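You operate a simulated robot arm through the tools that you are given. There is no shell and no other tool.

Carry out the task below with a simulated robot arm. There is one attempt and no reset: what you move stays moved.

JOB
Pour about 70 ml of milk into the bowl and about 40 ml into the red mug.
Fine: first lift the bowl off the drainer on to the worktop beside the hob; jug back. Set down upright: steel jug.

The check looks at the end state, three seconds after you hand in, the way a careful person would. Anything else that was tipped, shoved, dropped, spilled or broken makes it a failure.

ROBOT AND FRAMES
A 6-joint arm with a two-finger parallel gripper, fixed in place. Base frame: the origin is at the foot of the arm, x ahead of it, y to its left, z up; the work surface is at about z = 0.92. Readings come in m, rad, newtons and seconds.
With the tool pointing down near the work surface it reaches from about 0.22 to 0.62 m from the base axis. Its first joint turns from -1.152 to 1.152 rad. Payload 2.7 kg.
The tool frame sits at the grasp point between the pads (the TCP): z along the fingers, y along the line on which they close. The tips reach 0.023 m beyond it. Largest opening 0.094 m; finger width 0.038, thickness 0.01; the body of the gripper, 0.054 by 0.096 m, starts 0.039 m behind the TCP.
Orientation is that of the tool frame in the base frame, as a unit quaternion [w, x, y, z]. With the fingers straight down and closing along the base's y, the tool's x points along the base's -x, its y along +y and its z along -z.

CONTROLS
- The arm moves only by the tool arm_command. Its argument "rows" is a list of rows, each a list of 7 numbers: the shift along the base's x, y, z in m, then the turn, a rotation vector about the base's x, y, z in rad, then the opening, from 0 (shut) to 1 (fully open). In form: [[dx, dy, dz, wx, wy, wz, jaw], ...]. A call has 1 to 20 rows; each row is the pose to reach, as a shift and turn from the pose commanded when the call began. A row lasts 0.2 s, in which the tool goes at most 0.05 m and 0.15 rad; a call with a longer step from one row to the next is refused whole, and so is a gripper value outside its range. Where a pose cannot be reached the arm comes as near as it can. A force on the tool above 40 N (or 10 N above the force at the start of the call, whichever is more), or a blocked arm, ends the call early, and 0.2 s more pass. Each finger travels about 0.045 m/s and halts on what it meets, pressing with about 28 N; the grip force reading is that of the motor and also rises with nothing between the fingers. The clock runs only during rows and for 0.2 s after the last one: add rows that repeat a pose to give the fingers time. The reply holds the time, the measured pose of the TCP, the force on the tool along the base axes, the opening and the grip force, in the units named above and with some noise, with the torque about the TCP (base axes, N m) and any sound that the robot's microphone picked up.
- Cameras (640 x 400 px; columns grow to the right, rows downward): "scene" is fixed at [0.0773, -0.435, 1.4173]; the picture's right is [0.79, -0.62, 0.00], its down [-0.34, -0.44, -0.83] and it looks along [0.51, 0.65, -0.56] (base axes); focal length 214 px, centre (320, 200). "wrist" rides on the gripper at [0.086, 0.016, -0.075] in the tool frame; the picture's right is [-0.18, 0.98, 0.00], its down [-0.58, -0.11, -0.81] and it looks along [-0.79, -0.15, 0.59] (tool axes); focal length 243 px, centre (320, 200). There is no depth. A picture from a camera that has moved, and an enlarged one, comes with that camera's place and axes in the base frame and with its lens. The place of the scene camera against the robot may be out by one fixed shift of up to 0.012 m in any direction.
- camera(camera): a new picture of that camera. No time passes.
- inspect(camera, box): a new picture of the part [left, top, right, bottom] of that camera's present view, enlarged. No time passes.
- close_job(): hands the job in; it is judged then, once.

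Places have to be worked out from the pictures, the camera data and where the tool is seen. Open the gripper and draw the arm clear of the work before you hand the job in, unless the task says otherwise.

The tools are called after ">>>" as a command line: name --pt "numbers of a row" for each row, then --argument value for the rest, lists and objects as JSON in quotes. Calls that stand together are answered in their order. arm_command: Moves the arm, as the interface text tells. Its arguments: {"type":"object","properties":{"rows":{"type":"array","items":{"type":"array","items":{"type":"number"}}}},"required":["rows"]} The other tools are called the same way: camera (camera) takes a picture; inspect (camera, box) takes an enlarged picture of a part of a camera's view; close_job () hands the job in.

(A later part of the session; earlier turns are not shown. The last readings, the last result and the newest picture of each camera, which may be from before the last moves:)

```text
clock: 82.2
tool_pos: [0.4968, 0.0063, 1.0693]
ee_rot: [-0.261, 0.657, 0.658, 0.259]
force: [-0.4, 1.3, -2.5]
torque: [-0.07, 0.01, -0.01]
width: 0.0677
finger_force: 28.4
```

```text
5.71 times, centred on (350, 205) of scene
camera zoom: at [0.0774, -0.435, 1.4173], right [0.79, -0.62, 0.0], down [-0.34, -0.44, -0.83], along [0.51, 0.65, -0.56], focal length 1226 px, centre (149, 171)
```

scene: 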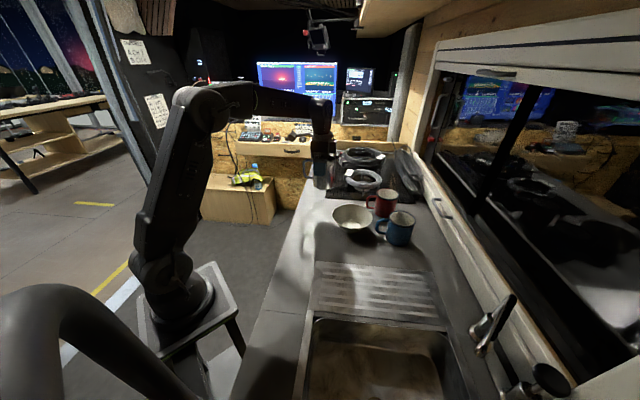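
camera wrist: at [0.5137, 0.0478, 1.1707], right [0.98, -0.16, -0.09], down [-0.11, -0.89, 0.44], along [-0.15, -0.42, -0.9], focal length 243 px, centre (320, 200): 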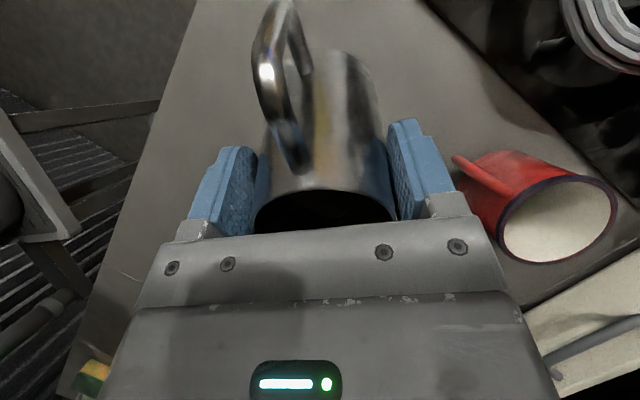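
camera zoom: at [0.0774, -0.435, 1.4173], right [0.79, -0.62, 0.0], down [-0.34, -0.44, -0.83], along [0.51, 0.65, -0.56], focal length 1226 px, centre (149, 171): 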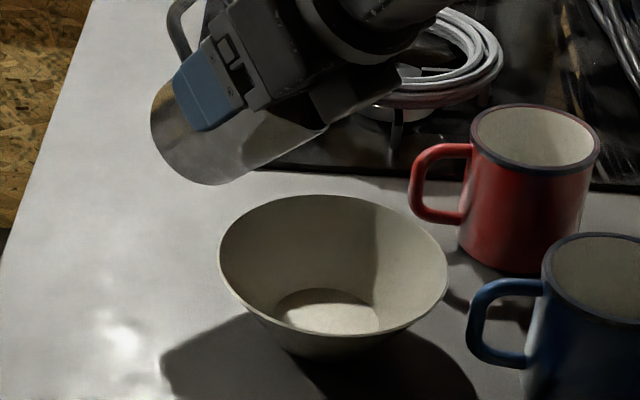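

Still dry at 43°; the level must be a bit lower than I thought. On to 47°, keeping the lip fixed.

>>> arm_command --pt "0 0 0.001 0.025 0 0 0.3" --pt "0 0 0.003 0.05 0 0 0.3" --pt "0 0 0.004 0.07 0 0 0.3" --pt "0 0 0.004 0.07 0 0 0.3" --pt "0 0 0.004 0.07 0 0 0.3"

>>> inspect --camera "scene" --box '[310, 170, 390, 240]'

```text
clock: 83.4
tool_pos: [0.4971, 0.007, 1.0728]
ee_rot: [-0.282, 0.649, 0.648, 0.282]
force: [-0.3, 0.0, -2.6]
torque: [-0.09, 0.01, 0.01]
width: 0.0677
finger_force: 27.7
```

```text
5.71 times, centred on (350, 205) of scene
camera zoom: at [0.0774, -0.435, 1.4173], right [0.79, -0.62, 0.0], down [-0.34, -0.44, -0.83], along [0.51, 0.65, -0.56], focal length 1226 px, centre (149, 171)
```

zoom: 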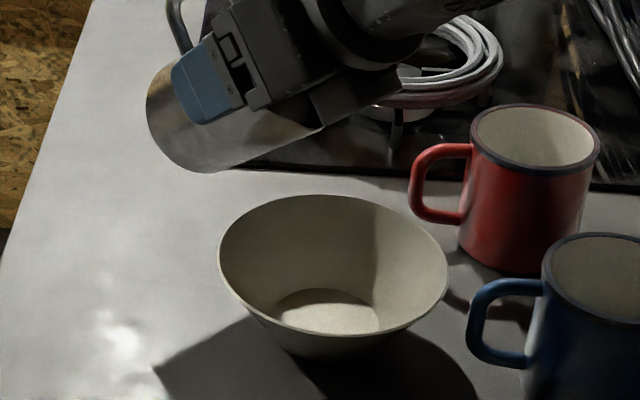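

Still dry at 47°. On to 51°.

>>> arm_command --pt "0 -0.0003 0.001 0.025 0 0 0.3" --pt "0 -0.0006 0.003 0.05 0 0 0.3" --pt "0 -0.0008 0.0035 0.07 0 0 0.3" --pt "0 -0.0008 0.0035 0.07 0 0 0.3" --pt "0 -0.0008 0.0035 0.07 0 0 0.3"

>>> inspect --camera "scene" --box '[310, 170, 390, 240]'

```text
clock: 84.6
tool_pos: [0.4987, 0.0058, 1.0732]
ee_rot: [-0.306, 0.637, 0.638, 0.305]
force: [-0.1, -0.2, -2.7]
torque: [-0.12, -0.01, 0.01]
width: 0.0673
finger_force: 28.2
```

```text
5.71 times, centred on (350, 205) of scene
camera zoom: at [0.0774, -0.435, 1.4173], right [0.79, -0.62, 0.0], down [-0.34, -0.44, -0.83], along [0.51, 0.65, -0.56], focal length 1226 px, centre (149, 171)
```

zoom: 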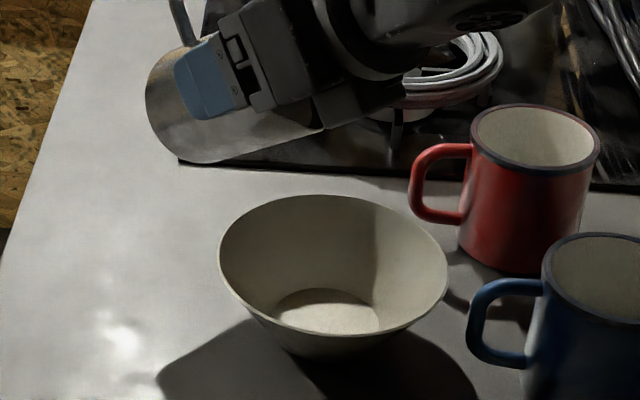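

Still dry at 51°. On to 55°.

>>> arm_command --pt "0 -0.0004 0.001 0.025 0 0 0.3" --pt "0 -0.0007 0.003 0.05 0 0 0.3" --pt "0 -0.001 0.0036 0.07 0 0 0.3" --pt "0 -0.001 0.0036 0.07 0 0 0.3" --pt "0 -0.001 0.0036 0.07 0 0 0.3"

>>> inspect --camera "scene" --box '[310, 170, 390, 240]'

```text
clock: 85.8
tool_pos: [0.4977, 0.0046, 1.0798]
ee_rot: [-0.327, 0.627, 0.627, 0.326]
force: [0.2, 0.1, -3.1]
torque: [-0.13, 0.01, 0.0]
width: 0.0673
finger_force: 28.1
```

```text
5.71 times, centred on (350, 205) of scene
camera zoom: at [0.0774, -0.435, 1.4173], right [0.79, -0.62, 0.0], down [-0.34, -0.44, -0.83], along [0.51, 0.65, -0.56], focal length 1226 px, centre (149, 171)
```

zoom: 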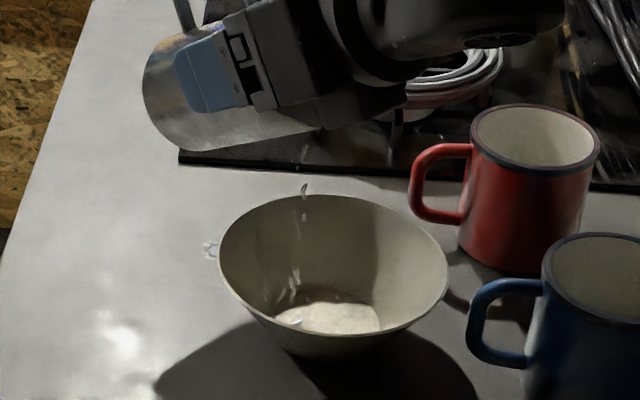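

Pouring has begun at 55°. I look closely at the stream and at a mark by the bowl's left rim (no time passes).

>>> inspect --camera "scene" --box '[328, 190, 368, 220]'

>>> camera --camera "wrist"

>>> inspect --camera "scene" --box '[318, 205, 368, 240]'

```text
13.33 times, centred on (348, 205) of scene
camera zoom: at [0.0774, -0.435, 1.4173], right [0.79, -0.62, 0.0], down [-0.34, -0.44, -0.83], along [0.51, 0.65, -0.56], focal length 2860 px, centre (-53, 133)
```

zoom: 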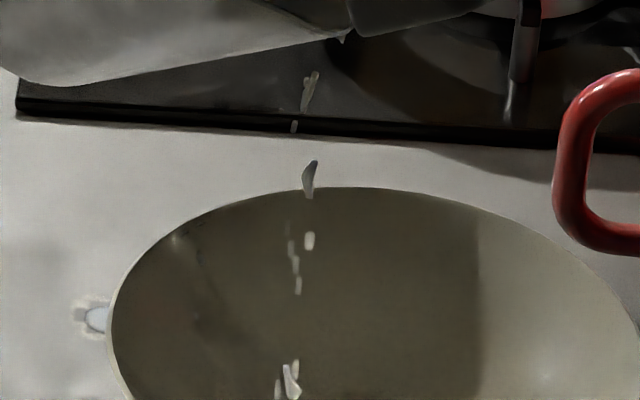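

```text
taken
camera wrist: at [0.5139, -0.0066, 1.1904], right [0.98, -0.1, -0.15], down [-0.11, -0.99, -0.02], along [-0.15, 0.03, -0.99], focal length 243 px, centre (320, 200)
```

wrist: 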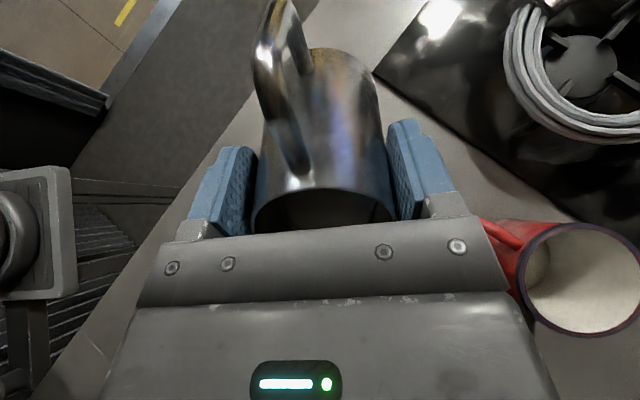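

```text
11.43 times, centred on (343, 222) of scene
camera zoom: at [0.0774, -0.435, 1.4173], right [0.79, -0.62, 0.0], down [-0.34, -0.44, -0.83], along [0.51, 0.65, -0.56], focal length 2451 px, centre (57, -57)
```

zoom: 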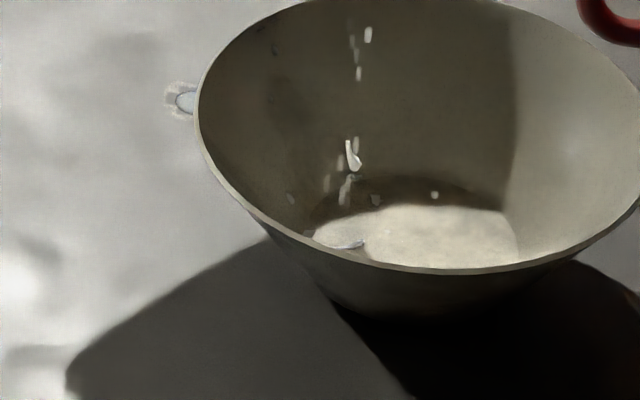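

Milk is falling straight into the bowl, landing a little left of centre; there is one droplet near the left rim that may be a splash. I lower the lip 3 cm to reduce splashing and shift it towards the bowl's centre at the same tilt.

>>> arm_command --pt "0.004 -0.005 -0.015 0 0 0 0.3" --pt "0.008 -0.01 -0.03 0 0 0 0.3"

>>> inspect --camera "scene" --box '[318, 195, 378, 237]'

>>> inspect --camera "scene" --box '[290, 170, 430, 260]'

```text
clock: 86.4
tool_pos: [0.505, -0.0048, 1.0499]
ee_rot: [-0.327, 0.627, 0.627, 0.327]
force: [0.1, 0.5, -3.0]
torque: [-0.1, 0.0, 0.03]
width: 0.0677
finger_force: 27.4
```

```text
9.52 times, centred on (348, 216) of scene
camera zoom: at [0.0774, -0.435, 1.4173], right [0.79, -0.62, 0.0], down [-0.34, -0.44, -0.83], along [0.51, 0.65, -0.56], focal length 2043 px, centre (53, 48)
```

zoom: 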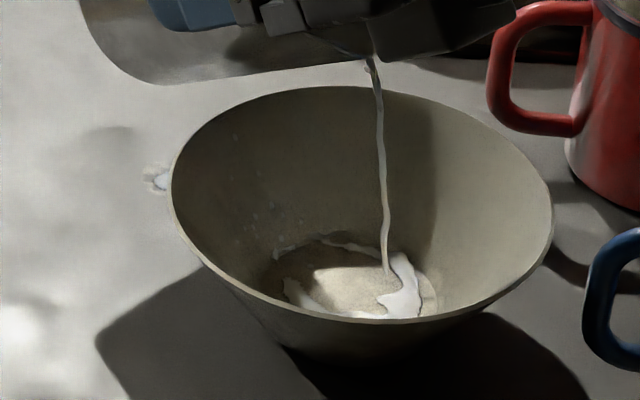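

```text
4.44 times, centred on (360, 215) of scene
camera zoom: at [0.0774, -0.435, 1.4173], right [0.79, -0.62, 0.0], down [-0.34, -0.44, -0.83], along [0.51, 0.65, -0.56], focal length 953 px, centre (142, 133)
```

zoom: 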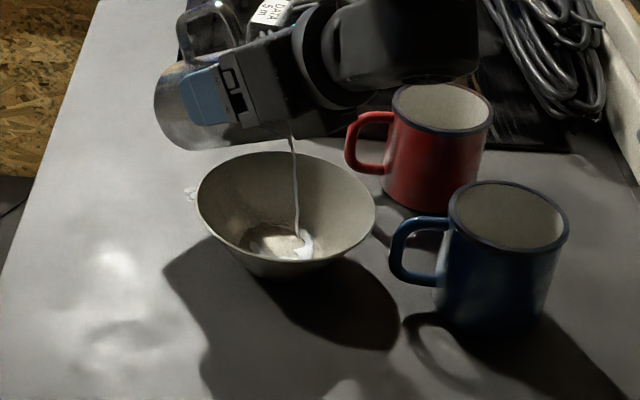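

A steady thin stream now runs into the middle of the bowl. I hold this tilt briefly and check the fill.

>>> arm_command --pt "0 0 0 0 0 0 0.3" --pt "0 0 0 0 0 0 0.3" --pt "0 0 0 0 0 0 0.3"

>>> inspect --camera "scene" --box '[318, 195, 378, 237]'

```text
clock: 87.2
tool_pos: [0.5047, -0.0055, 1.0503]
ee_rot: [-0.328, 0.626, 0.627, 0.326]
force: [0.2, 0.8, -2.3]
torque: [-0.1, -0.02, -0.04]
width: 0.0676
finger_force: 28.1
```

```text
9.52 times, centred on (348, 216) of scene
camera zoom: at [0.0774, -0.435, 1.4173], right [0.79, -0.62, 0.0], down [-0.34, -0.44, -0.83], along [0.51, 0.65, -0.56], focal length 2043 px, centre (53, 48)
```

zoom: 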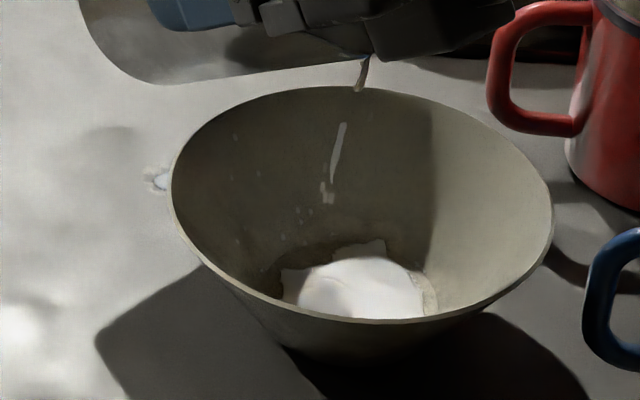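

Milk now covers the bowl floor (perhaps 20 ml) and the flow has thinned. I tilt 4° further, moderately quickly to keep a clean stream.

>>> arm_command --pt "0 -0.0006 0.0018 0.035 0 0 0.3" --pt "0 -0.0012 0.0036 0.07 0 0 0.3" --pt "0 -0.0012 0.0036 0.07 0 0 0.3"

>>> inspect --camera "scene" --box '[318, 195, 378, 237]'

```text
clock: 88.0
tool_pos: [0.5048, -0.0072, 1.0539]
ee_rot: [-0.348, 0.616, 0.615, 0.349]
force: [0.0, 0.2, -2.6]
torque: [-0.04, -0.05, 0.06]
width: 0.0675
finger_force: 28.0
```

```text
9.52 times, centred on (348, 216) of scene
camera zoom: at [0.0774, -0.435, 1.4173], right [0.79, -0.62, 0.0], down [-0.34, -0.44, -0.83], along [0.51, 0.65, -0.56], focal length 2043 px, centre (53, 48)
```

zoom: 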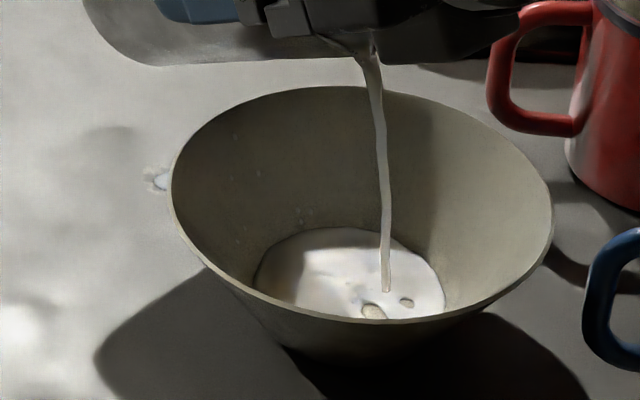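

A good stream; the milk surface spans about 68 mm across now, and I want roughly 84 mm for 70 ml. I hold this tilt.

>>> arm_command --pt "0 0 0 0 0 0 0.3" --pt "0 0 0 0 0 0 0.3"

>>> inspect --camera "scene" --box '[318, 195, 378, 237]'

```text
clock: 88.6
tool_pos: [0.5048, -0.0061, 1.054]
ee_rot: [-0.348, 0.615, 0.615, 0.349]
force: [-0.5, -0.6, -2.2]
torque: [-0.08, 0.01, 0.02]
width: 0.0675
finger_force: 27.9
```

```text
9.52 times, centred on (348, 216) of scene
camera zoom: at [0.0774, -0.435, 1.4173], right [0.79, -0.62, 0.0], down [-0.34, -0.44, -0.83], along [0.51, 0.65, -0.56], focal length 2043 px, centre (53, 48)
```

zoom: 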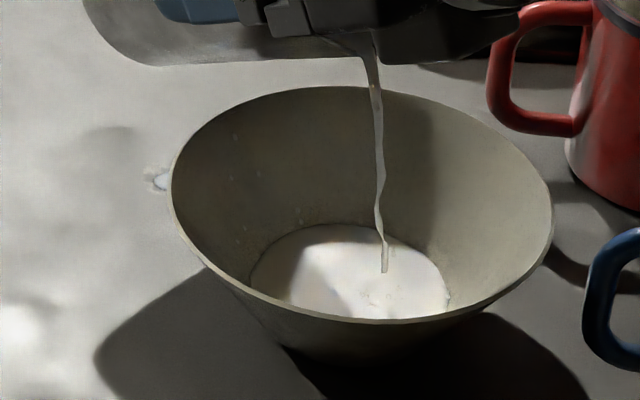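

About 20–25 ml in the bowl by the surface width. I tilt another 4° to 63°.

>>> arm_command --pt "0 -0.0006 0.0016 0.035 0 0 0.3" --pt "0 -0.0014 0.0032 0.07 0 0 0.3" --pt "0 -0.0014 0.0032 0.07 0 0 0.3" --pt "0 -0.0014 0.0032 0.07 0 0 0.3"

>>> inspect --camera "scene" --box '[318, 195, 378, 237]'

```text
clock: 89.6
tool_pos: [0.5054, -0.0077, 1.055]
ee_rot: [-0.371, 0.602, 0.603, 0.37]
force: [0.8, 0.5, -2.3]
torque: [-0.06, 0.04, 0.02]
width: 0.0678
finger_force: 27.8
```

```text
9.52 times, centred on (348, 216) of scene
camera zoom: at [0.0774, -0.435, 1.4173], right [0.79, -0.62, 0.0], down [-0.34, -0.44, -0.83], along [0.51, 0.65, -0.56], focal length 2043 px, centre (53, 48)
```

zoom: 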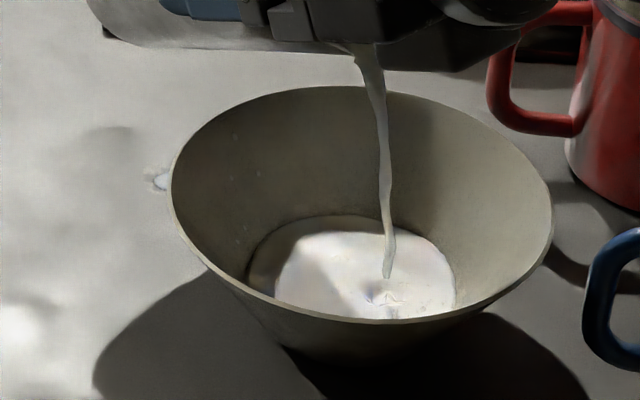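

Roughly 30 ml now. I hold for another half second with the stream running.

>>> arm_command --pt "0 0 0 0 0 0 0.3" --pt "0 0 0 0 0 0 0.3" --pt "0 0 0 0 0 0 0.3"

>>> inspect --camera "scene" --box '[318, 195, 378, 237]'

```text
clock: 90.4
tool_pos: [0.5046, -0.0082, 1.0567]
ee_rot: [-0.371, 0.602, 0.603, 0.37]
force: [-0.6, -0.1, -3.7]
torque: [-0.08, 0.03, -0.02]
width: 0.0675
finger_force: 28.2
```

```text
9.52 times, centred on (348, 216) of scene
camera zoom: at [0.0774, -0.435, 1.4173], right [0.79, -0.62, 0.0], down [-0.34, -0.44, -0.83], along [0.51, 0.65, -0.56], focal length 2043 px, centre (53, 48)
```

zoom: 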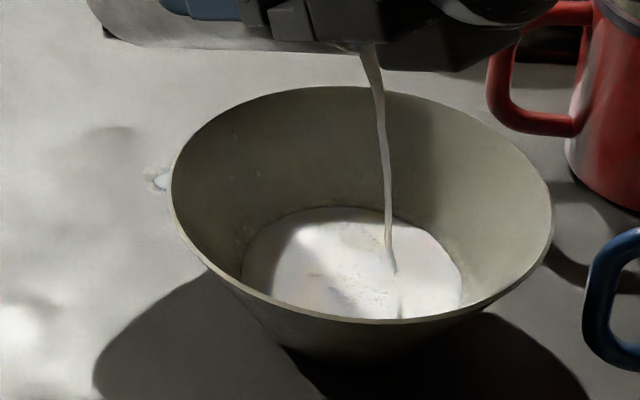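

Roughly 45 ml now, with a steady stream of maybe 15 ml/s. I hold another 0.6 s.

>>> arm_command --pt "0 0 0 0 0 0 0.3" --pt "0 0 0 0 0 0 0.3"

>>> inspect --camera "scene" --box '[318, 195, 378, 237]'

```text
clock: 91.0
tool_pos: [0.5049, -0.0081, 1.0565]
ee_rot: [-0.371, 0.602, 0.604, 0.369]
force: [-0.1, -0.5, -2.2]
torque: [-0.1, 0.02, 0.02]
width: 0.0674
finger_force: 28.1
```

```text
9.52 times, centred on (348, 216) of scene
camera zoom: at [0.0774, -0.435, 1.4173], right [0.79, -0.62, 0.0], down [-0.34, -0.44, -0.83], along [0.51, 0.65, -0.56], focal length 2043 px, centre (53, 48)
```

zoom: 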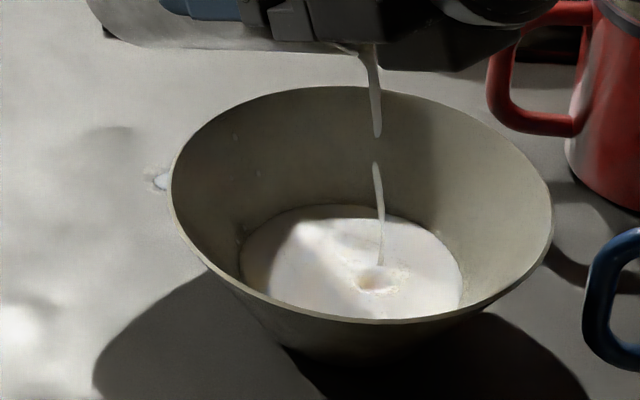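

Roughly 48 ml and the stream is thinning. I add 3.5° of tilt to keep it flowing cleanly.

>>> arm_command --pt "0 -0.0006 0.0014 0.03 0 0 0.3" --pt "0 -0.0013 0.0027 0.06 0 0 0.3" --pt "0 -0.0013 0.0027 0.06 0 0 0.3"

>>> inspect --camera "scene" --box '[318, 195, 378, 237]'

```text
clock: 91.8
tool_pos: [0.504, -0.0081, 1.059]
ee_rot: [-0.388, 0.591, 0.591, 0.388]
force: [-1.3, -0.6, -3.0]
torque: [-0.12, -0.02, -0.03]
width: 0.0676
finger_force: 27.7
```

```text
9.52 times, centred on (348, 216) of scene
camera zoom: at [0.0774, -0.435, 1.4173], right [0.79, -0.62, 0.0], down [-0.34, -0.44, -0.83], along [0.51, 0.65, -0.56], focal length 2043 px, centre (53, 48)
```

zoom: 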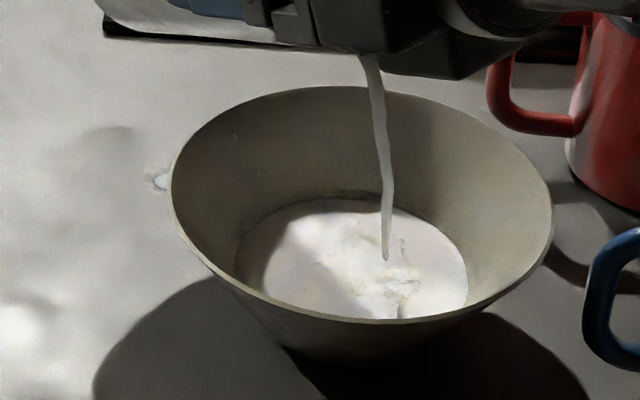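

Roughly 57 ml now. I hold one more row and then tilt back briskly to 40° with the lip still over the bowl, so trailing drops land inside.

>>> arm_command --pt "0 0 0 0 0 0 0.3" --pt "0 0 0 -0.02 0 0 0.3" --pt "0 0.0015 0.003 -0.16 0 0 0.3" --pt "0 0.003 0.008 -0.3 0 0 0.3" --pt "0 0.005 0.012 -0.42 0 0 0.3" --pt "0 0.006 0.015 -0.47 0 0 0.3" --pt "0 0.006 0.015 -0.47 0 0 0.3"

>>> inspect --camera "scene" --box '[318, 195, 378, 237]'

>>> inspect --camera "scene" --box '[290, 160, 430, 250]'

```text
clock: 93.4
tool_pos: [0.5041, -0.0029, 1.0739]
ee_rot: [-0.239, 0.665, 0.666, 0.239]
force: [-0.1, -0.6, -3.5]
torque: [-0.04, -0.02, -0.02]
width: 0.0677
finger_force: 27.3
```

```text
9.52 times, centred on (348, 216) of scene
camera zoom: at [0.0774, -0.435, 1.4173], right [0.79, -0.62, 0.0], down [-0.34, -0.44, -0.83], along [0.51, 0.65, -0.56], focal length 2043 px, centre (53, 48)
```

zoom: 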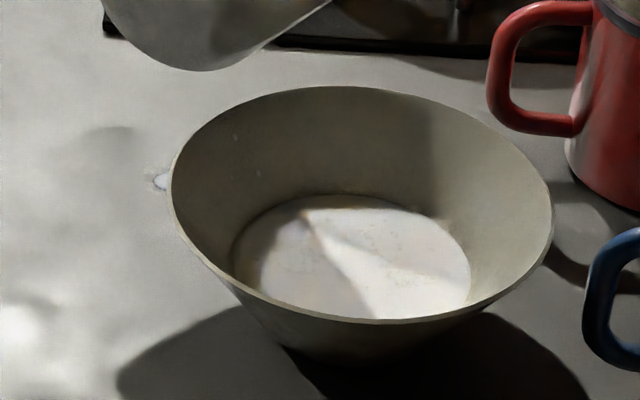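

```text
4.44 times, centred on (360, 205) of scene
camera zoom: at [0.0774, -0.435, 1.4173], right [0.79, -0.62, 0.0], down [-0.34, -0.44, -0.83], along [0.51, 0.65, -0.56], focal length 953 px, centre (142, 178)
```

zoom: 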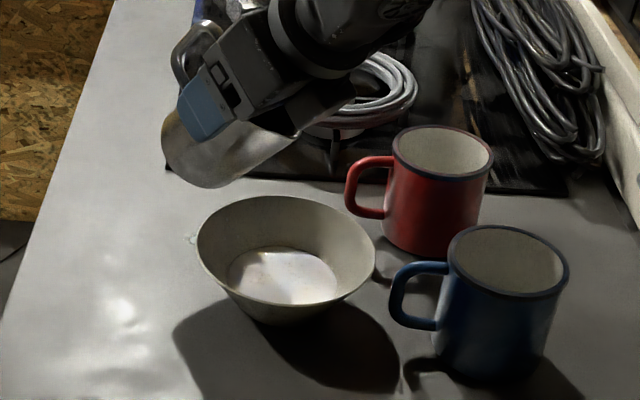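

The bowl shows roughly 65–70 ml by surface width (about 82 mm across). I straighten the jug over the bowl so the last drop runs back, raising it for the move to the red mug.

>>> arm_command --pt "0 0 0.01 -0.1 0 0 0.3" --pt "0 0 0.02 -0.22 0 0 0.3" --pt "0 0 0.03 -0.34 0 0 0.3" --pt "0 0 0.04 -0.45 0 0 0.3" --pt "0 0 0.045 -0.52 0 0 0.3" --pt "0 0 0.045 -0.52 0 0 0.3" --pt "0 0 0.045 -0.52 0 0 0.3"

>>> inspect --camera "scene" --box '[290, 150, 430, 240]'

>>> camera --camera "wrist"

```text
clock: 95.0
tool_pos: [0.5037, -0.0025, 1.1196]
ee_rot: [-0.06, 0.704, 0.705, 0.06]
force: [0.0, -0.7, -2.4]
torque: [-0.04, 0.0, -0.04]
width: 0.0672
finger_force: 28.0
```

```text
4.44 times, centred on (360, 195) of scene
camera zoom: at [0.0774, -0.435, 1.4173], right [0.79, -0.62, 0.0], down [-0.34, -0.44, -0.83], along [0.51, 0.65, -0.56], focal length 953 px, centre (142, 222)
```

zoom: 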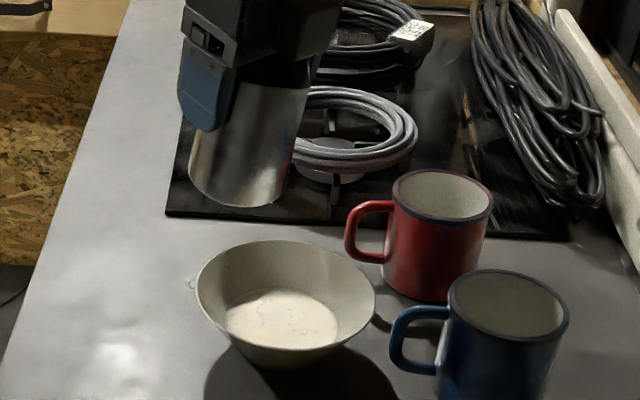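

```text
taken
camera wrist: at [0.5203, 0.0697, 1.2051], right [0.98, -0.18, -0.03], down [-0.11, -0.71, 0.7], along [-0.15, -0.68, -0.72], focal length 243 px, centre (320, 200)
```

wrist: 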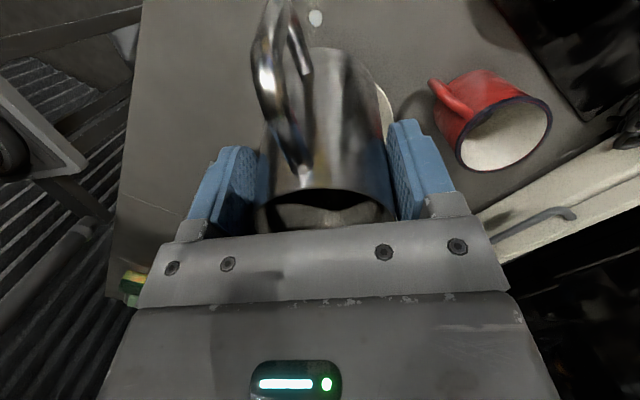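

I see one stray milk drop (about 1 cm) on the worktop at (0.50, 0.04), from the first splash; nothing else is wet. Next I turn the upright jug in place another 45° so that I can pour into the red mug with the wrist kept closer to the base.

>>> arm_command --pt "0 0 0 0 0 -0.08 0.3" --pt "0 0 0 0 0 -0.19 0.3" --pt "0 0 0 0 0 -0.3 0.3" --pt "0 0 0 0 0 -0.41 0.3" --pt "0 0 0 0 0 -0.52 0.3" --pt "0 0 0 0 0 -0.63 0.3" --pt "0 0 0 0 0 -0.73 0.3" --pt "0 0 0 0 0 -0.785 0.3" --pt "0 0 0 0 0 -0.785 0.3"

>>> camera --camera "wrist"

>>> inspect --camera "scene" --box '[290, 150, 430, 240]'

```text
clock: 97.0
tool_pos: [0.5058, -0.0032, 1.1183]
ee_rot: [-0.033, 0.92, 0.381, 0.079]
force: [0.6, 0.1, -2.5]
torque: [-0.03, -0.03, -0.02]
width: 0.0674
finger_force: 28.1
```

```text
taken
camera wrist: at [0.5682, 0.0357, 1.2055], right [0.57, -0.82, -0.03], down [-0.58, -0.43, 0.7], along [-0.59, -0.38, -0.72], focal length 243 px, centre (320, 200)
```

wrist: 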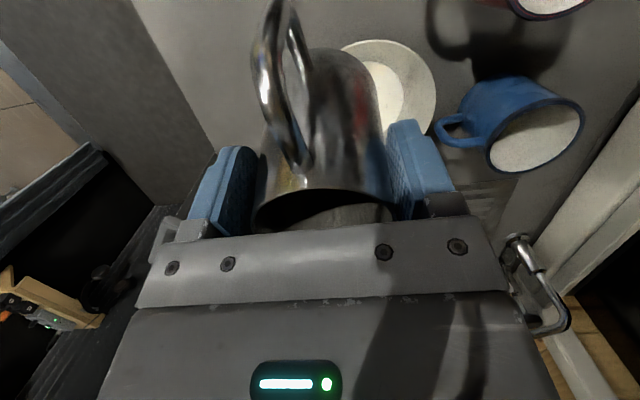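

```text
4.44 times, centred on (360, 195) of scene
camera zoom: at [0.0774, -0.435, 1.4173], right [0.79, -0.62, 0.0], down [-0.34, -0.44, -0.83], along [0.51, 0.65, -0.56], focal length 953 px, centre (142, 222)
```

zoom: 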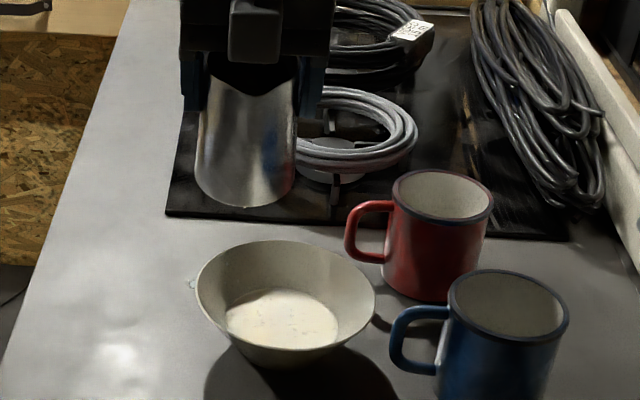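

The turn tracked cleanly. I move the jug over towards the mug's far-left side, tilting to 35° (well below the onset) to keep the wrist within reach.

>>> arm_command --pt "0.02 0.004 0.003 0.03 -0.03 0 0.3" --pt "0.045 0.008 0.004 0.07 -0.07 0 0.3" --pt "0.072 0.01 0.004 0.12 -0.12 0 0.3" --pt "0.1 0.01 0.004 0.17 -0.17 0 0.3" --pt "0.125 0.008 0.004 0.23 -0.23 0 0.3" --pt "0.145 0.004 0.004 0.28 -0.28 0 0.3" --pt "0.1555 0.002 0.004 0.308 -0.308 0 0.3" --pt "0.1555 0.002 0.004 0.308 -0.308 0 0.3"

>>> camera --camera "wrist"

>>> inspect --camera "scene" --box '[310, 140, 450, 230]'

```text
clock: 98.8
tool_pos: [0.6601, -0.0015, 1.1203]
ee_rot: [-0.115, 0.881, 0.365, 0.276]
force: [0.2, -0.4, -2.5]
torque: [-0.03, 0.06, 0.01]
width: 0.0674
finger_force: 27.8
```

```text
taken
camera wrist: at [0.6932, 0.007, 1.2292], right [0.59, -0.8, -0.11], down [-0.74, -0.59, 0.33], along [-0.33, -0.12, -0.94], focal length 243 px, centre (320, 200)
```

wrist: 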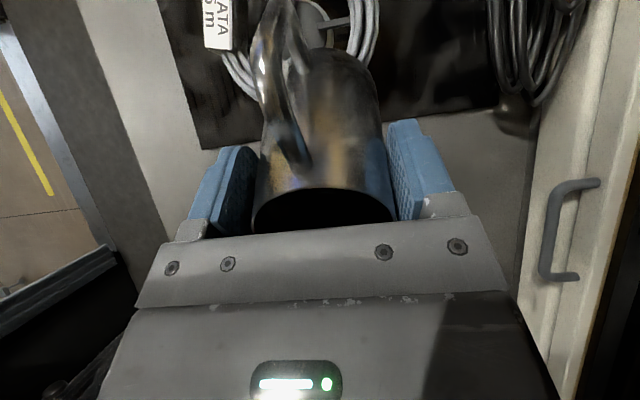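

```text
4.44 times, centred on (380, 185) of scene
camera zoom: at [0.0774, -0.435, 1.4173], right [0.79, -0.62, 0.0], down [-0.34, -0.44, -0.83], along [0.51, 0.65, -0.56], focal length 953 px, centre (53, 267)
```

zoom: 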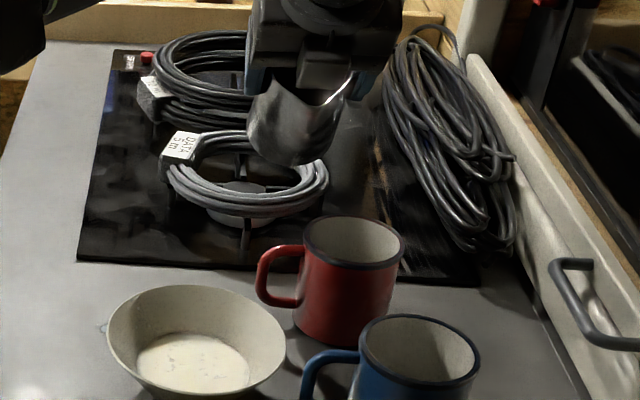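

No limits hit, and the spout tip is where I predict it. I now bring the lip over the red mug (centre about (0.657, -0.070)), tilting to 57°, still below the current onset.

>>> arm_command --pt "0.008 -0.006 -0.003 0.036 -0.036 0 0.3" --pt "0.017 -0.012 -0.008 0.075 -0.075 0 0.3" --pt "0.026 -0.019 -0.014 0.115 -0.115 0 0.3" --pt "0.034 -0.026 -0.02 0.155 -0.155 0 0.3" --pt "0.04 -0.03 -0.028 0.195 -0.195 0 0.3" --pt "0.0426 -0.0319 -0.04 0.235 -0.235 0 0.3" --pt "0.0426 -0.0319 -0.05 0.26 -0.26 0 0.3" --pt "0.0426 -0.0319 -0.05 0.27 -0.27 0 0.3" --pt "0.0426 -0.0319 -0.05 0.27 -0.27 0 0.3"

>>> camera --camera "wrist"

>>> inspect --camera "scene" --box '[340, 160, 440, 225]'

>>> camera --camera "scene"

```text
clock: 100.8
tool_pos: [0.7034, -0.0323, 1.0705]
ee_rot: [-0.181, 0.813, 0.337, 0.439]
force: [-0.5, 0.2, -2.6]
torque: [-0.04, 0.06, 0.0]
width: 0.0674
finger_force: 28.1
```

```text
taken
camera wrist: at [0.7047, -0.0541, 1.1817], right [0.62, -0.77, -0.15], down [-0.78, -0.63, -0.04], along [-0.06, 0.15, -0.99], focal length 243 px, centre (320, 200)
```

wrist: 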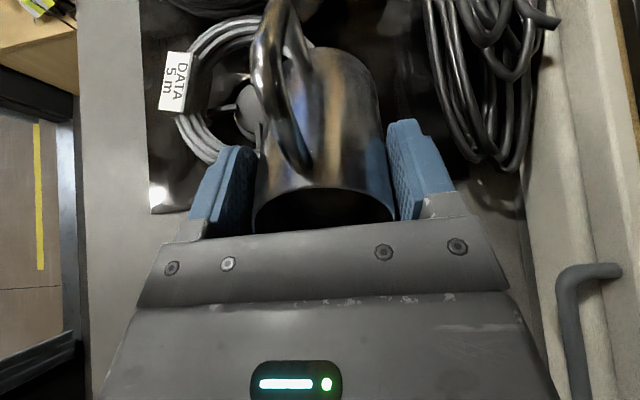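

```text
6.15 times, centred on (390, 192) of scene
camera zoom: at [0.0774, -0.435, 1.4173], right [0.79, -0.62, 0.0], down [-0.34, -0.44, -0.83], along [0.51, 0.65, -0.56], focal length 1320 px, centre (-111, 246)
```

zoom: 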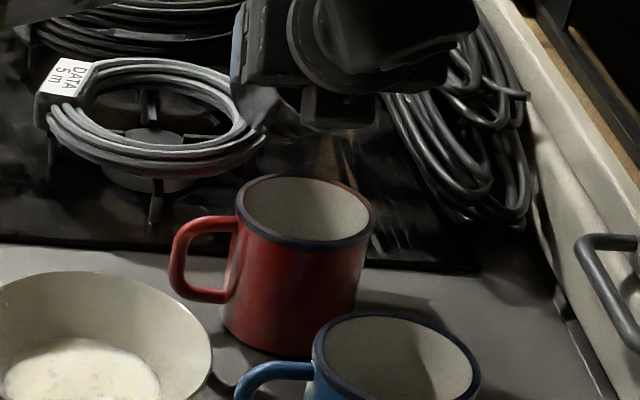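

```text
taken
```

scene: 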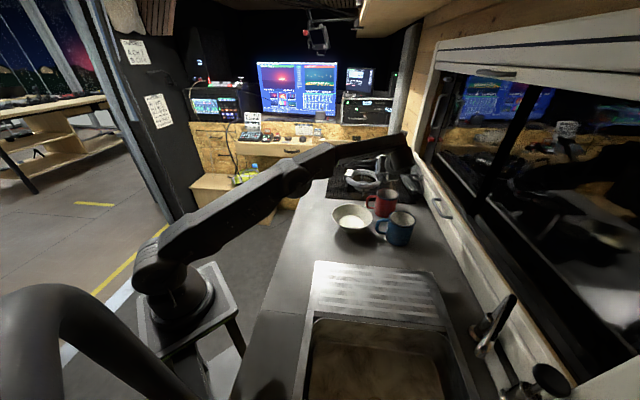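

The lip's vertical drop line projects onto the centre of the red mug's mouth. I lower slightly and tilt briskly through the onset to 69°, holding briefly.

>>> arm_command --pt "-0.001 -0.001 -0.012 0.05 -0.05 0 0.3" --pt "-0.0033 -0.0033 -0.012 0.148 -0.148 0 0.3" --pt "-0.0033 -0.0033 -0.012 0.148 -0.148 0 0.3"

>>> inspect --camera "scene" --box '[350, 165, 430, 220]'

```text
clock: 101.6
tool_pos: [0.7006, -0.0363, 1.0595]
ee_rot: [-0.215, 0.763, 0.315, 0.521]
force: [-0.8, -0.7, -2.2]
torque: [-0.04, 0.08, -0.01]
width: 0.0675
finger_force: 28.4
```

```text
7.27 times, centred on (390, 192) of scene
camera zoom: at [0.0774, -0.435, 1.4173], right [0.79, -0.62, 0.0], down [-0.34, -0.44, -0.83], along [0.51, 0.65, -0.56], focal length 1560 px, centre (-189, 254)
```

zoom: 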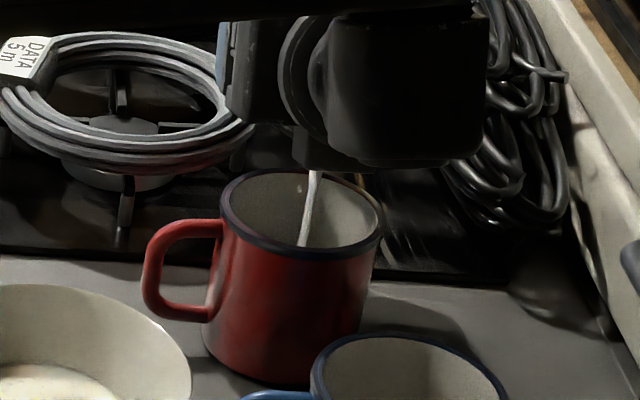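

The stream is falling inside the mug. I hold the tilt for 0.6 s.

>>> arm_command --pt "0 0 0 0 0 0 0.3" --pt "0 0 0 0 0 0 0.3"

>>> inspect --camera "scene" --box '[350, 165, 430, 220]'

```text
clock: 102.2
tool_pos: [0.701, -0.0366, 1.0584]
ee_rot: [-0.217, 0.763, 0.316, 0.521]
force: [-0.6, -0.7, -2.6]
torque: [-0.06, 0.07, 0.03]
width: 0.0675
finger_force: 28.0
```

```text
7.27 times, centred on (390, 192) of scene
camera zoom: at [0.0774, -0.435, 1.4173], right [0.79, -0.62, 0.0], down [-0.34, -0.44, -0.83], along [0.51, 0.65, -0.56], focal length 1560 px, centre (-189, 254)
```

zoom: 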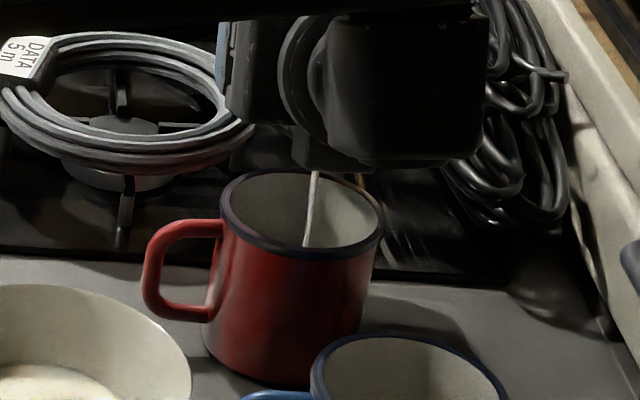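

The stream is thinning; I estimate 10–14 ml so far. I add 3.5° to keep it running.

>>> arm_command --pt "-0.0006 -0.0006 0.001 0.022 -0.022 0 0.3" --pt "-0.001 -0.001 0.002 0.043 -0.043 0 0.3" --pt "-0.001 -0.001 0.002 0.043 -0.043 0 0.3"

>>> inspect --camera "scene" --box '[350, 165, 430, 220]'

```text
clock: 103.0
tool_pos: [0.7003, -0.0379, 1.0629]
ee_rot: [-0.226, 0.747, 0.309, 0.544]
force: [0.6, -0.1, -1.3]
torque: [-0.08, 0.06, -0.02]
width: 0.0672
finger_force: 27.4
```

```text
7.27 times, centred on (390, 192) of scene
camera zoom: at [0.0774, -0.435, 1.4173], right [0.79, -0.62, 0.0], down [-0.34, -0.44, -0.83], along [0.51, 0.65, -0.56], focal length 1560 px, centre (-189, 254)
```

zoom: 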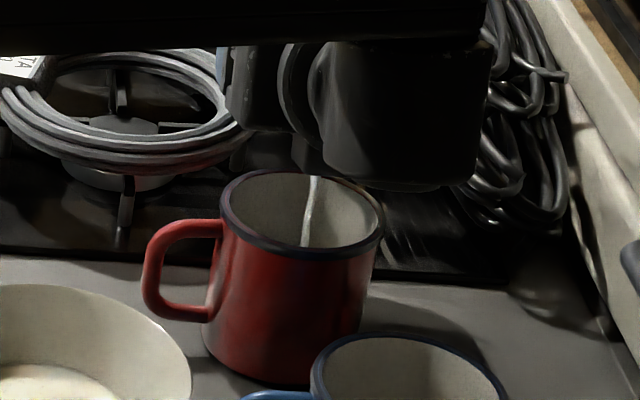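

Still flowing well inside. I hold 0.6 s more.

>>> arm_command --pt "0 0 0 0 0 0 0.3" --pt "0 0 0 0 0 0 0.3"

>>> inspect --camera "scene" --box '[350, 165, 430, 220]'

```text
clock: 103.6
tool_pos: [0.6997, -0.0375, 1.0624]
ee_rot: [-0.226, 0.747, 0.31, 0.544]
force: [-0.6, 0.4, -2.2]
torque: [-0.02, 0.03, -0.02]
width: 0.0675
finger_force: 28.1
```

```text
7.27 times, centred on (390, 192) of scene
camera zoom: at [0.0774, -0.435, 1.4173], right [0.79, -0.62, 0.0], down [-0.34, -0.44, -0.83], along [0.51, 0.65, -0.56], focal length 1560 px, centre (-189, 254)
```

zoom: 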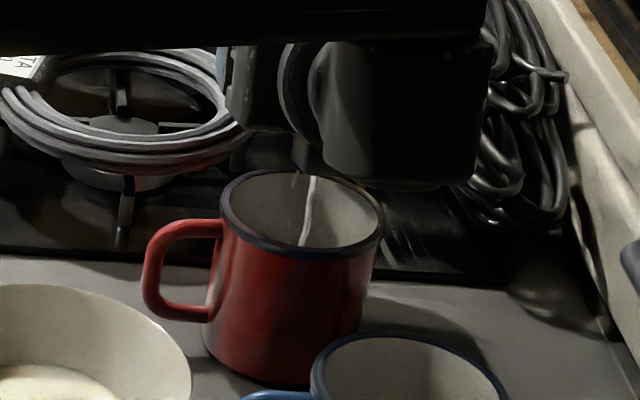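

I estimate about 30 ml. I tilt back briskly with the lip over the mug, to stop and then check the level before any top-up.

>>> arm_command --pt "0.001 0.001 0.002 -0.1 0.1 0 0.3" --pt "0.003 0.003 0.006 -0.2 0.2 0 0.3" --pt "0.005 0.005 0.01 -0.29 0.29 0 0.3" --pt "0.006 0.006 0.02 -0.34 0.34 0 0.3" --pt "0.006 0.006 0.035 -0.4 0.4 0 0.3" --pt "0.006 0.006 0.05 -0.46 0.46 0 0.3" --pt "0.006 0.006 0.055 -0.5 0.5 0 0.3" --pt "0.006 0.006 0.055 -0.5 0.5 0 0.3"

>>> inspect --camera "scene" --box '[310, 150, 450, 240]'

>>> camera --camera "wrist"

```text
clock: 105.4
tool_pos: [0.668, -0.0292, 1.0996]
ee_rot: [-0.104, 0.889, 0.368, 0.251]
force: [-0.7, 0.2, -2.1]
torque: [-0.04, 0.0, 0.0]
width: 0.0675
finger_force: 27.8
out of reach, approached as far as the arm can: row 4, 5, 6, 7, 8
```

```text
4.44 times, centred on (380, 195) of scene
camera zoom: at [0.0774, -0.435, 1.4173], right [0.79, -0.62, 0.0], down [-0.34, -0.44, -0.83], along [0.51, 0.65, -0.56], focal length 953 px, centre (53, 222)
```

zoom: 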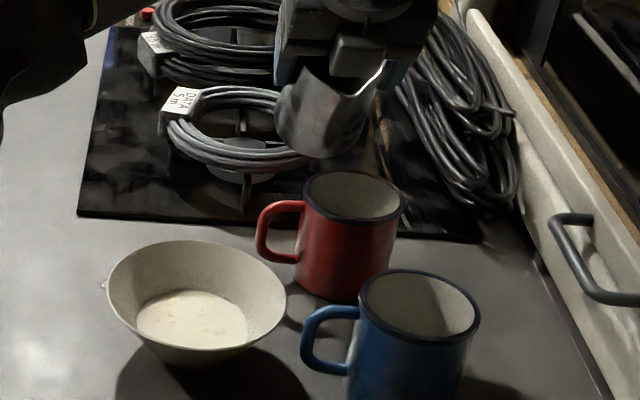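

```text
taken
camera wrist: at [0.7036, -0.0171, 1.2068], right [0.58, -0.81, -0.1], down [-0.73, -0.57, 0.38], along [-0.36, -0.15, -0.92], focal length 243 px, centre (320, 200)
```

wrist: 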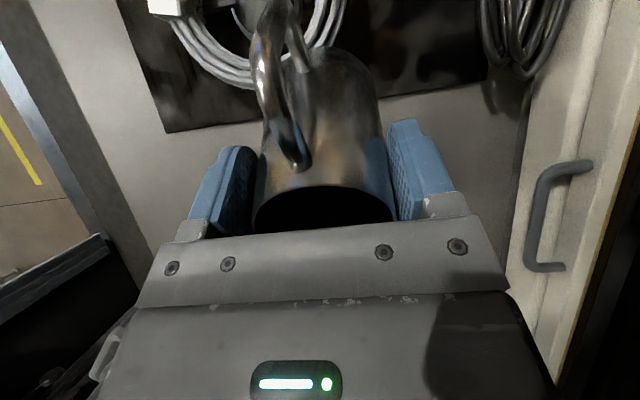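

The arm reached its limit while straightening far out, but the jug is safely at 31° and nothing was touched. I bring it back closer to the base, straightening it fully on the way.

>>> arm_command --pt "-0.015 0.006 0.006 -0.03 0.03 0 0.3" --pt "-0.035 0.014 0.015 -0.08 0.08 0 0.3" --pt "-0.058 0.023 0.025 -0.14 0.14 0 0.3" --pt "-0.082 0.033 0.03 -0.21 0.21 0 0.3" --pt "-0.106 0.043 0.035 -0.28 0.28 0 0.3" --pt "-0.128 0.051 0.035 -0.34 0.34 0 0.3" --pt "-0.142 0.057 0.035 -0.38 0.38 0 0.3" --pt "-0.148 0.059 0.035 -0.389 0.389 0 0.3" --pt "-0.148 0.059 0.035 -0.389 0.389 0 0.3"

>>> camera --camera "wrist"

>>> inspect --camera "scene" --box '[290, 150, 430, 240]'

```text
clock: 107.4
tool_pos: [0.5192, 0.0316, 1.1373]
ee_rot: [0.0, 0.924, 0.382, 0.001]
force: [-0.6, 0.3, -1.7]
torque: [-0.01, -0.01, -0.01]
width: 0.0674
finger_force: 28.2
```

```text
taken
camera wrist: at [0.5911, 0.0819, 1.2098], right [0.57, -0.83, 0.0], down [-0.49, -0.34, 0.81], along [-0.67, -0.45, -0.59], focal length 243 px, centre (320, 200)
```

wrist: 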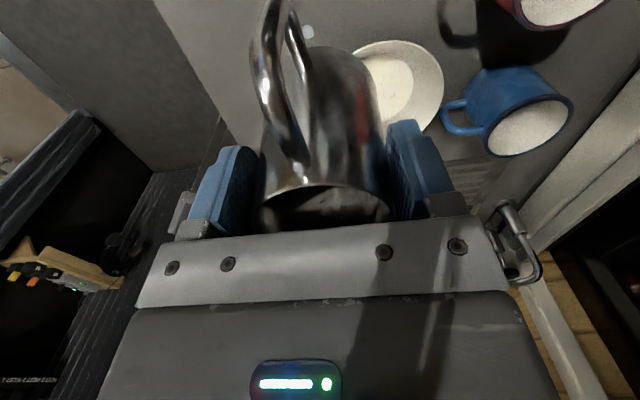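

```text
4.44 times, centred on (360, 195) of scene
camera zoom: at [0.0774, -0.435, 1.4173], right [0.79, -0.62, 0.0], down [-0.34, -0.44, -0.83], along [0.51, 0.65, -0.56], focal length 953 px, centre (142, 222)
```

zoom: 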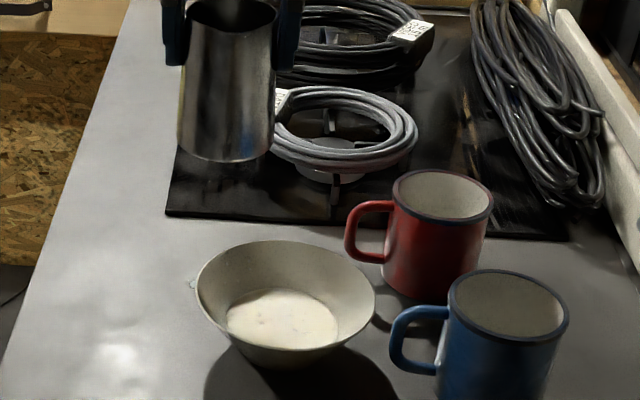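

The jug is upright. I turn it back 123° to its original heading while moving over its original spot.

>>> arm_command --pt "-0.002 0.003 0 0 0 0.1 0.3" --pt "-0.004 0.007 0 0 0 0.24 0.3" --pt "-0.007 0.011 0 0 0 0.38 0.3" --pt "-0.009 0.015 0 0 0 0.52 0.3" --pt "-0.012 0.019 0 0 0 0.66 0.3" --pt "-0.014 0.023 0 0 0 0.8 0.3" --pt "-0.016 0.027 0 0 0 0.94 0.3" --pt "-0.019 0.031 0 0 0 1.08 0.3" --pt "-0.021 0.035 0 0 0 1.22 0.3" --pt "-0.024 0.039 0 0 0 1.36 0.3" --pt "-0.026 0.043 0 0 0 1.5 0.3" --pt "-0.029 0.047 0 0 0 1.64 0.3" --pt "-0.031 0.051 0 0 0 1.78 0.3" --pt "-0.033 0.054 0 0 0 1.92 0.3" --pt "-0.034 0.054 0 0 0 2.05 0.3" --pt "-0.034 0.054 0 0 0 2.147 0.3" --pt "-0.034 0.054 0 0 0 2.147 0.3"

>>> camera --camera "wrist"

>>> inspect --camera "scene" --box '[290, 150, 430, 240]'

```text
clock: 111.0
tool_pos: [0.484, 0.0854, 1.1373]
ee_rot: [-0.001, 0.104, 0.995, -0.001]
force: [0.4, 0.7, -2.1]
torque: [0.03, 0.02, 0.0]
width: 0.0673
finger_force: 27.7
```

```text
taken
camera wrist: at [0.4031, 0.1185, 1.2095], right [0.38, 0.92, 0.0], down [0.55, -0.23, 0.81], along [0.74, -0.31, -0.59], focal length 243 px, centre (320, 200)
```

wrist: 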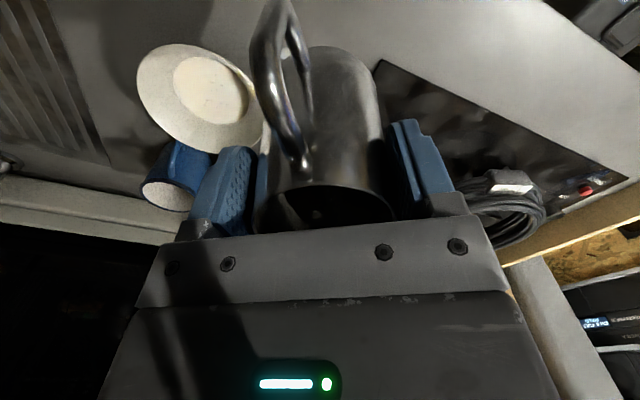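

```text
4.44 times, centred on (360, 195) of scene
camera zoom: at [0.0774, -0.435, 1.4173], right [0.79, -0.62, 0.0], down [-0.34, -0.44, -0.83], along [0.51, 0.65, -0.56], focal length 953 px, centre (142, 222)
```

zoom: 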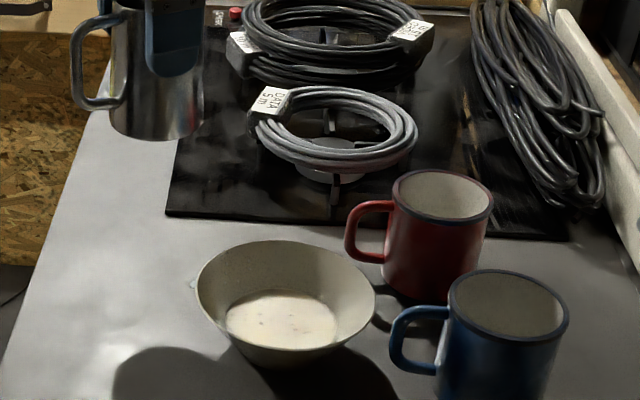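

The jug is back over its spot. From here the bowl's milk is well visible, so I zoom in to measure it before setting the jug down.

>>> inspect --camera "wrist" --box '[125, 35, 275, 155]'

```text
3.33 times, centred on (200, 95) of wrist
camera zoom: at [0.4031, 0.1185, 1.2095], right [0.38, 0.92, 0.0], down [0.55, -0.23, 0.81], along [0.74, -0.31, -0.59], focal length 809 px, centre (720, 550)
```

zoom: 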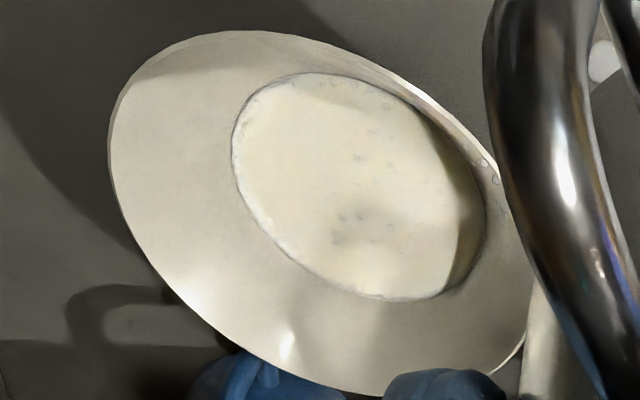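

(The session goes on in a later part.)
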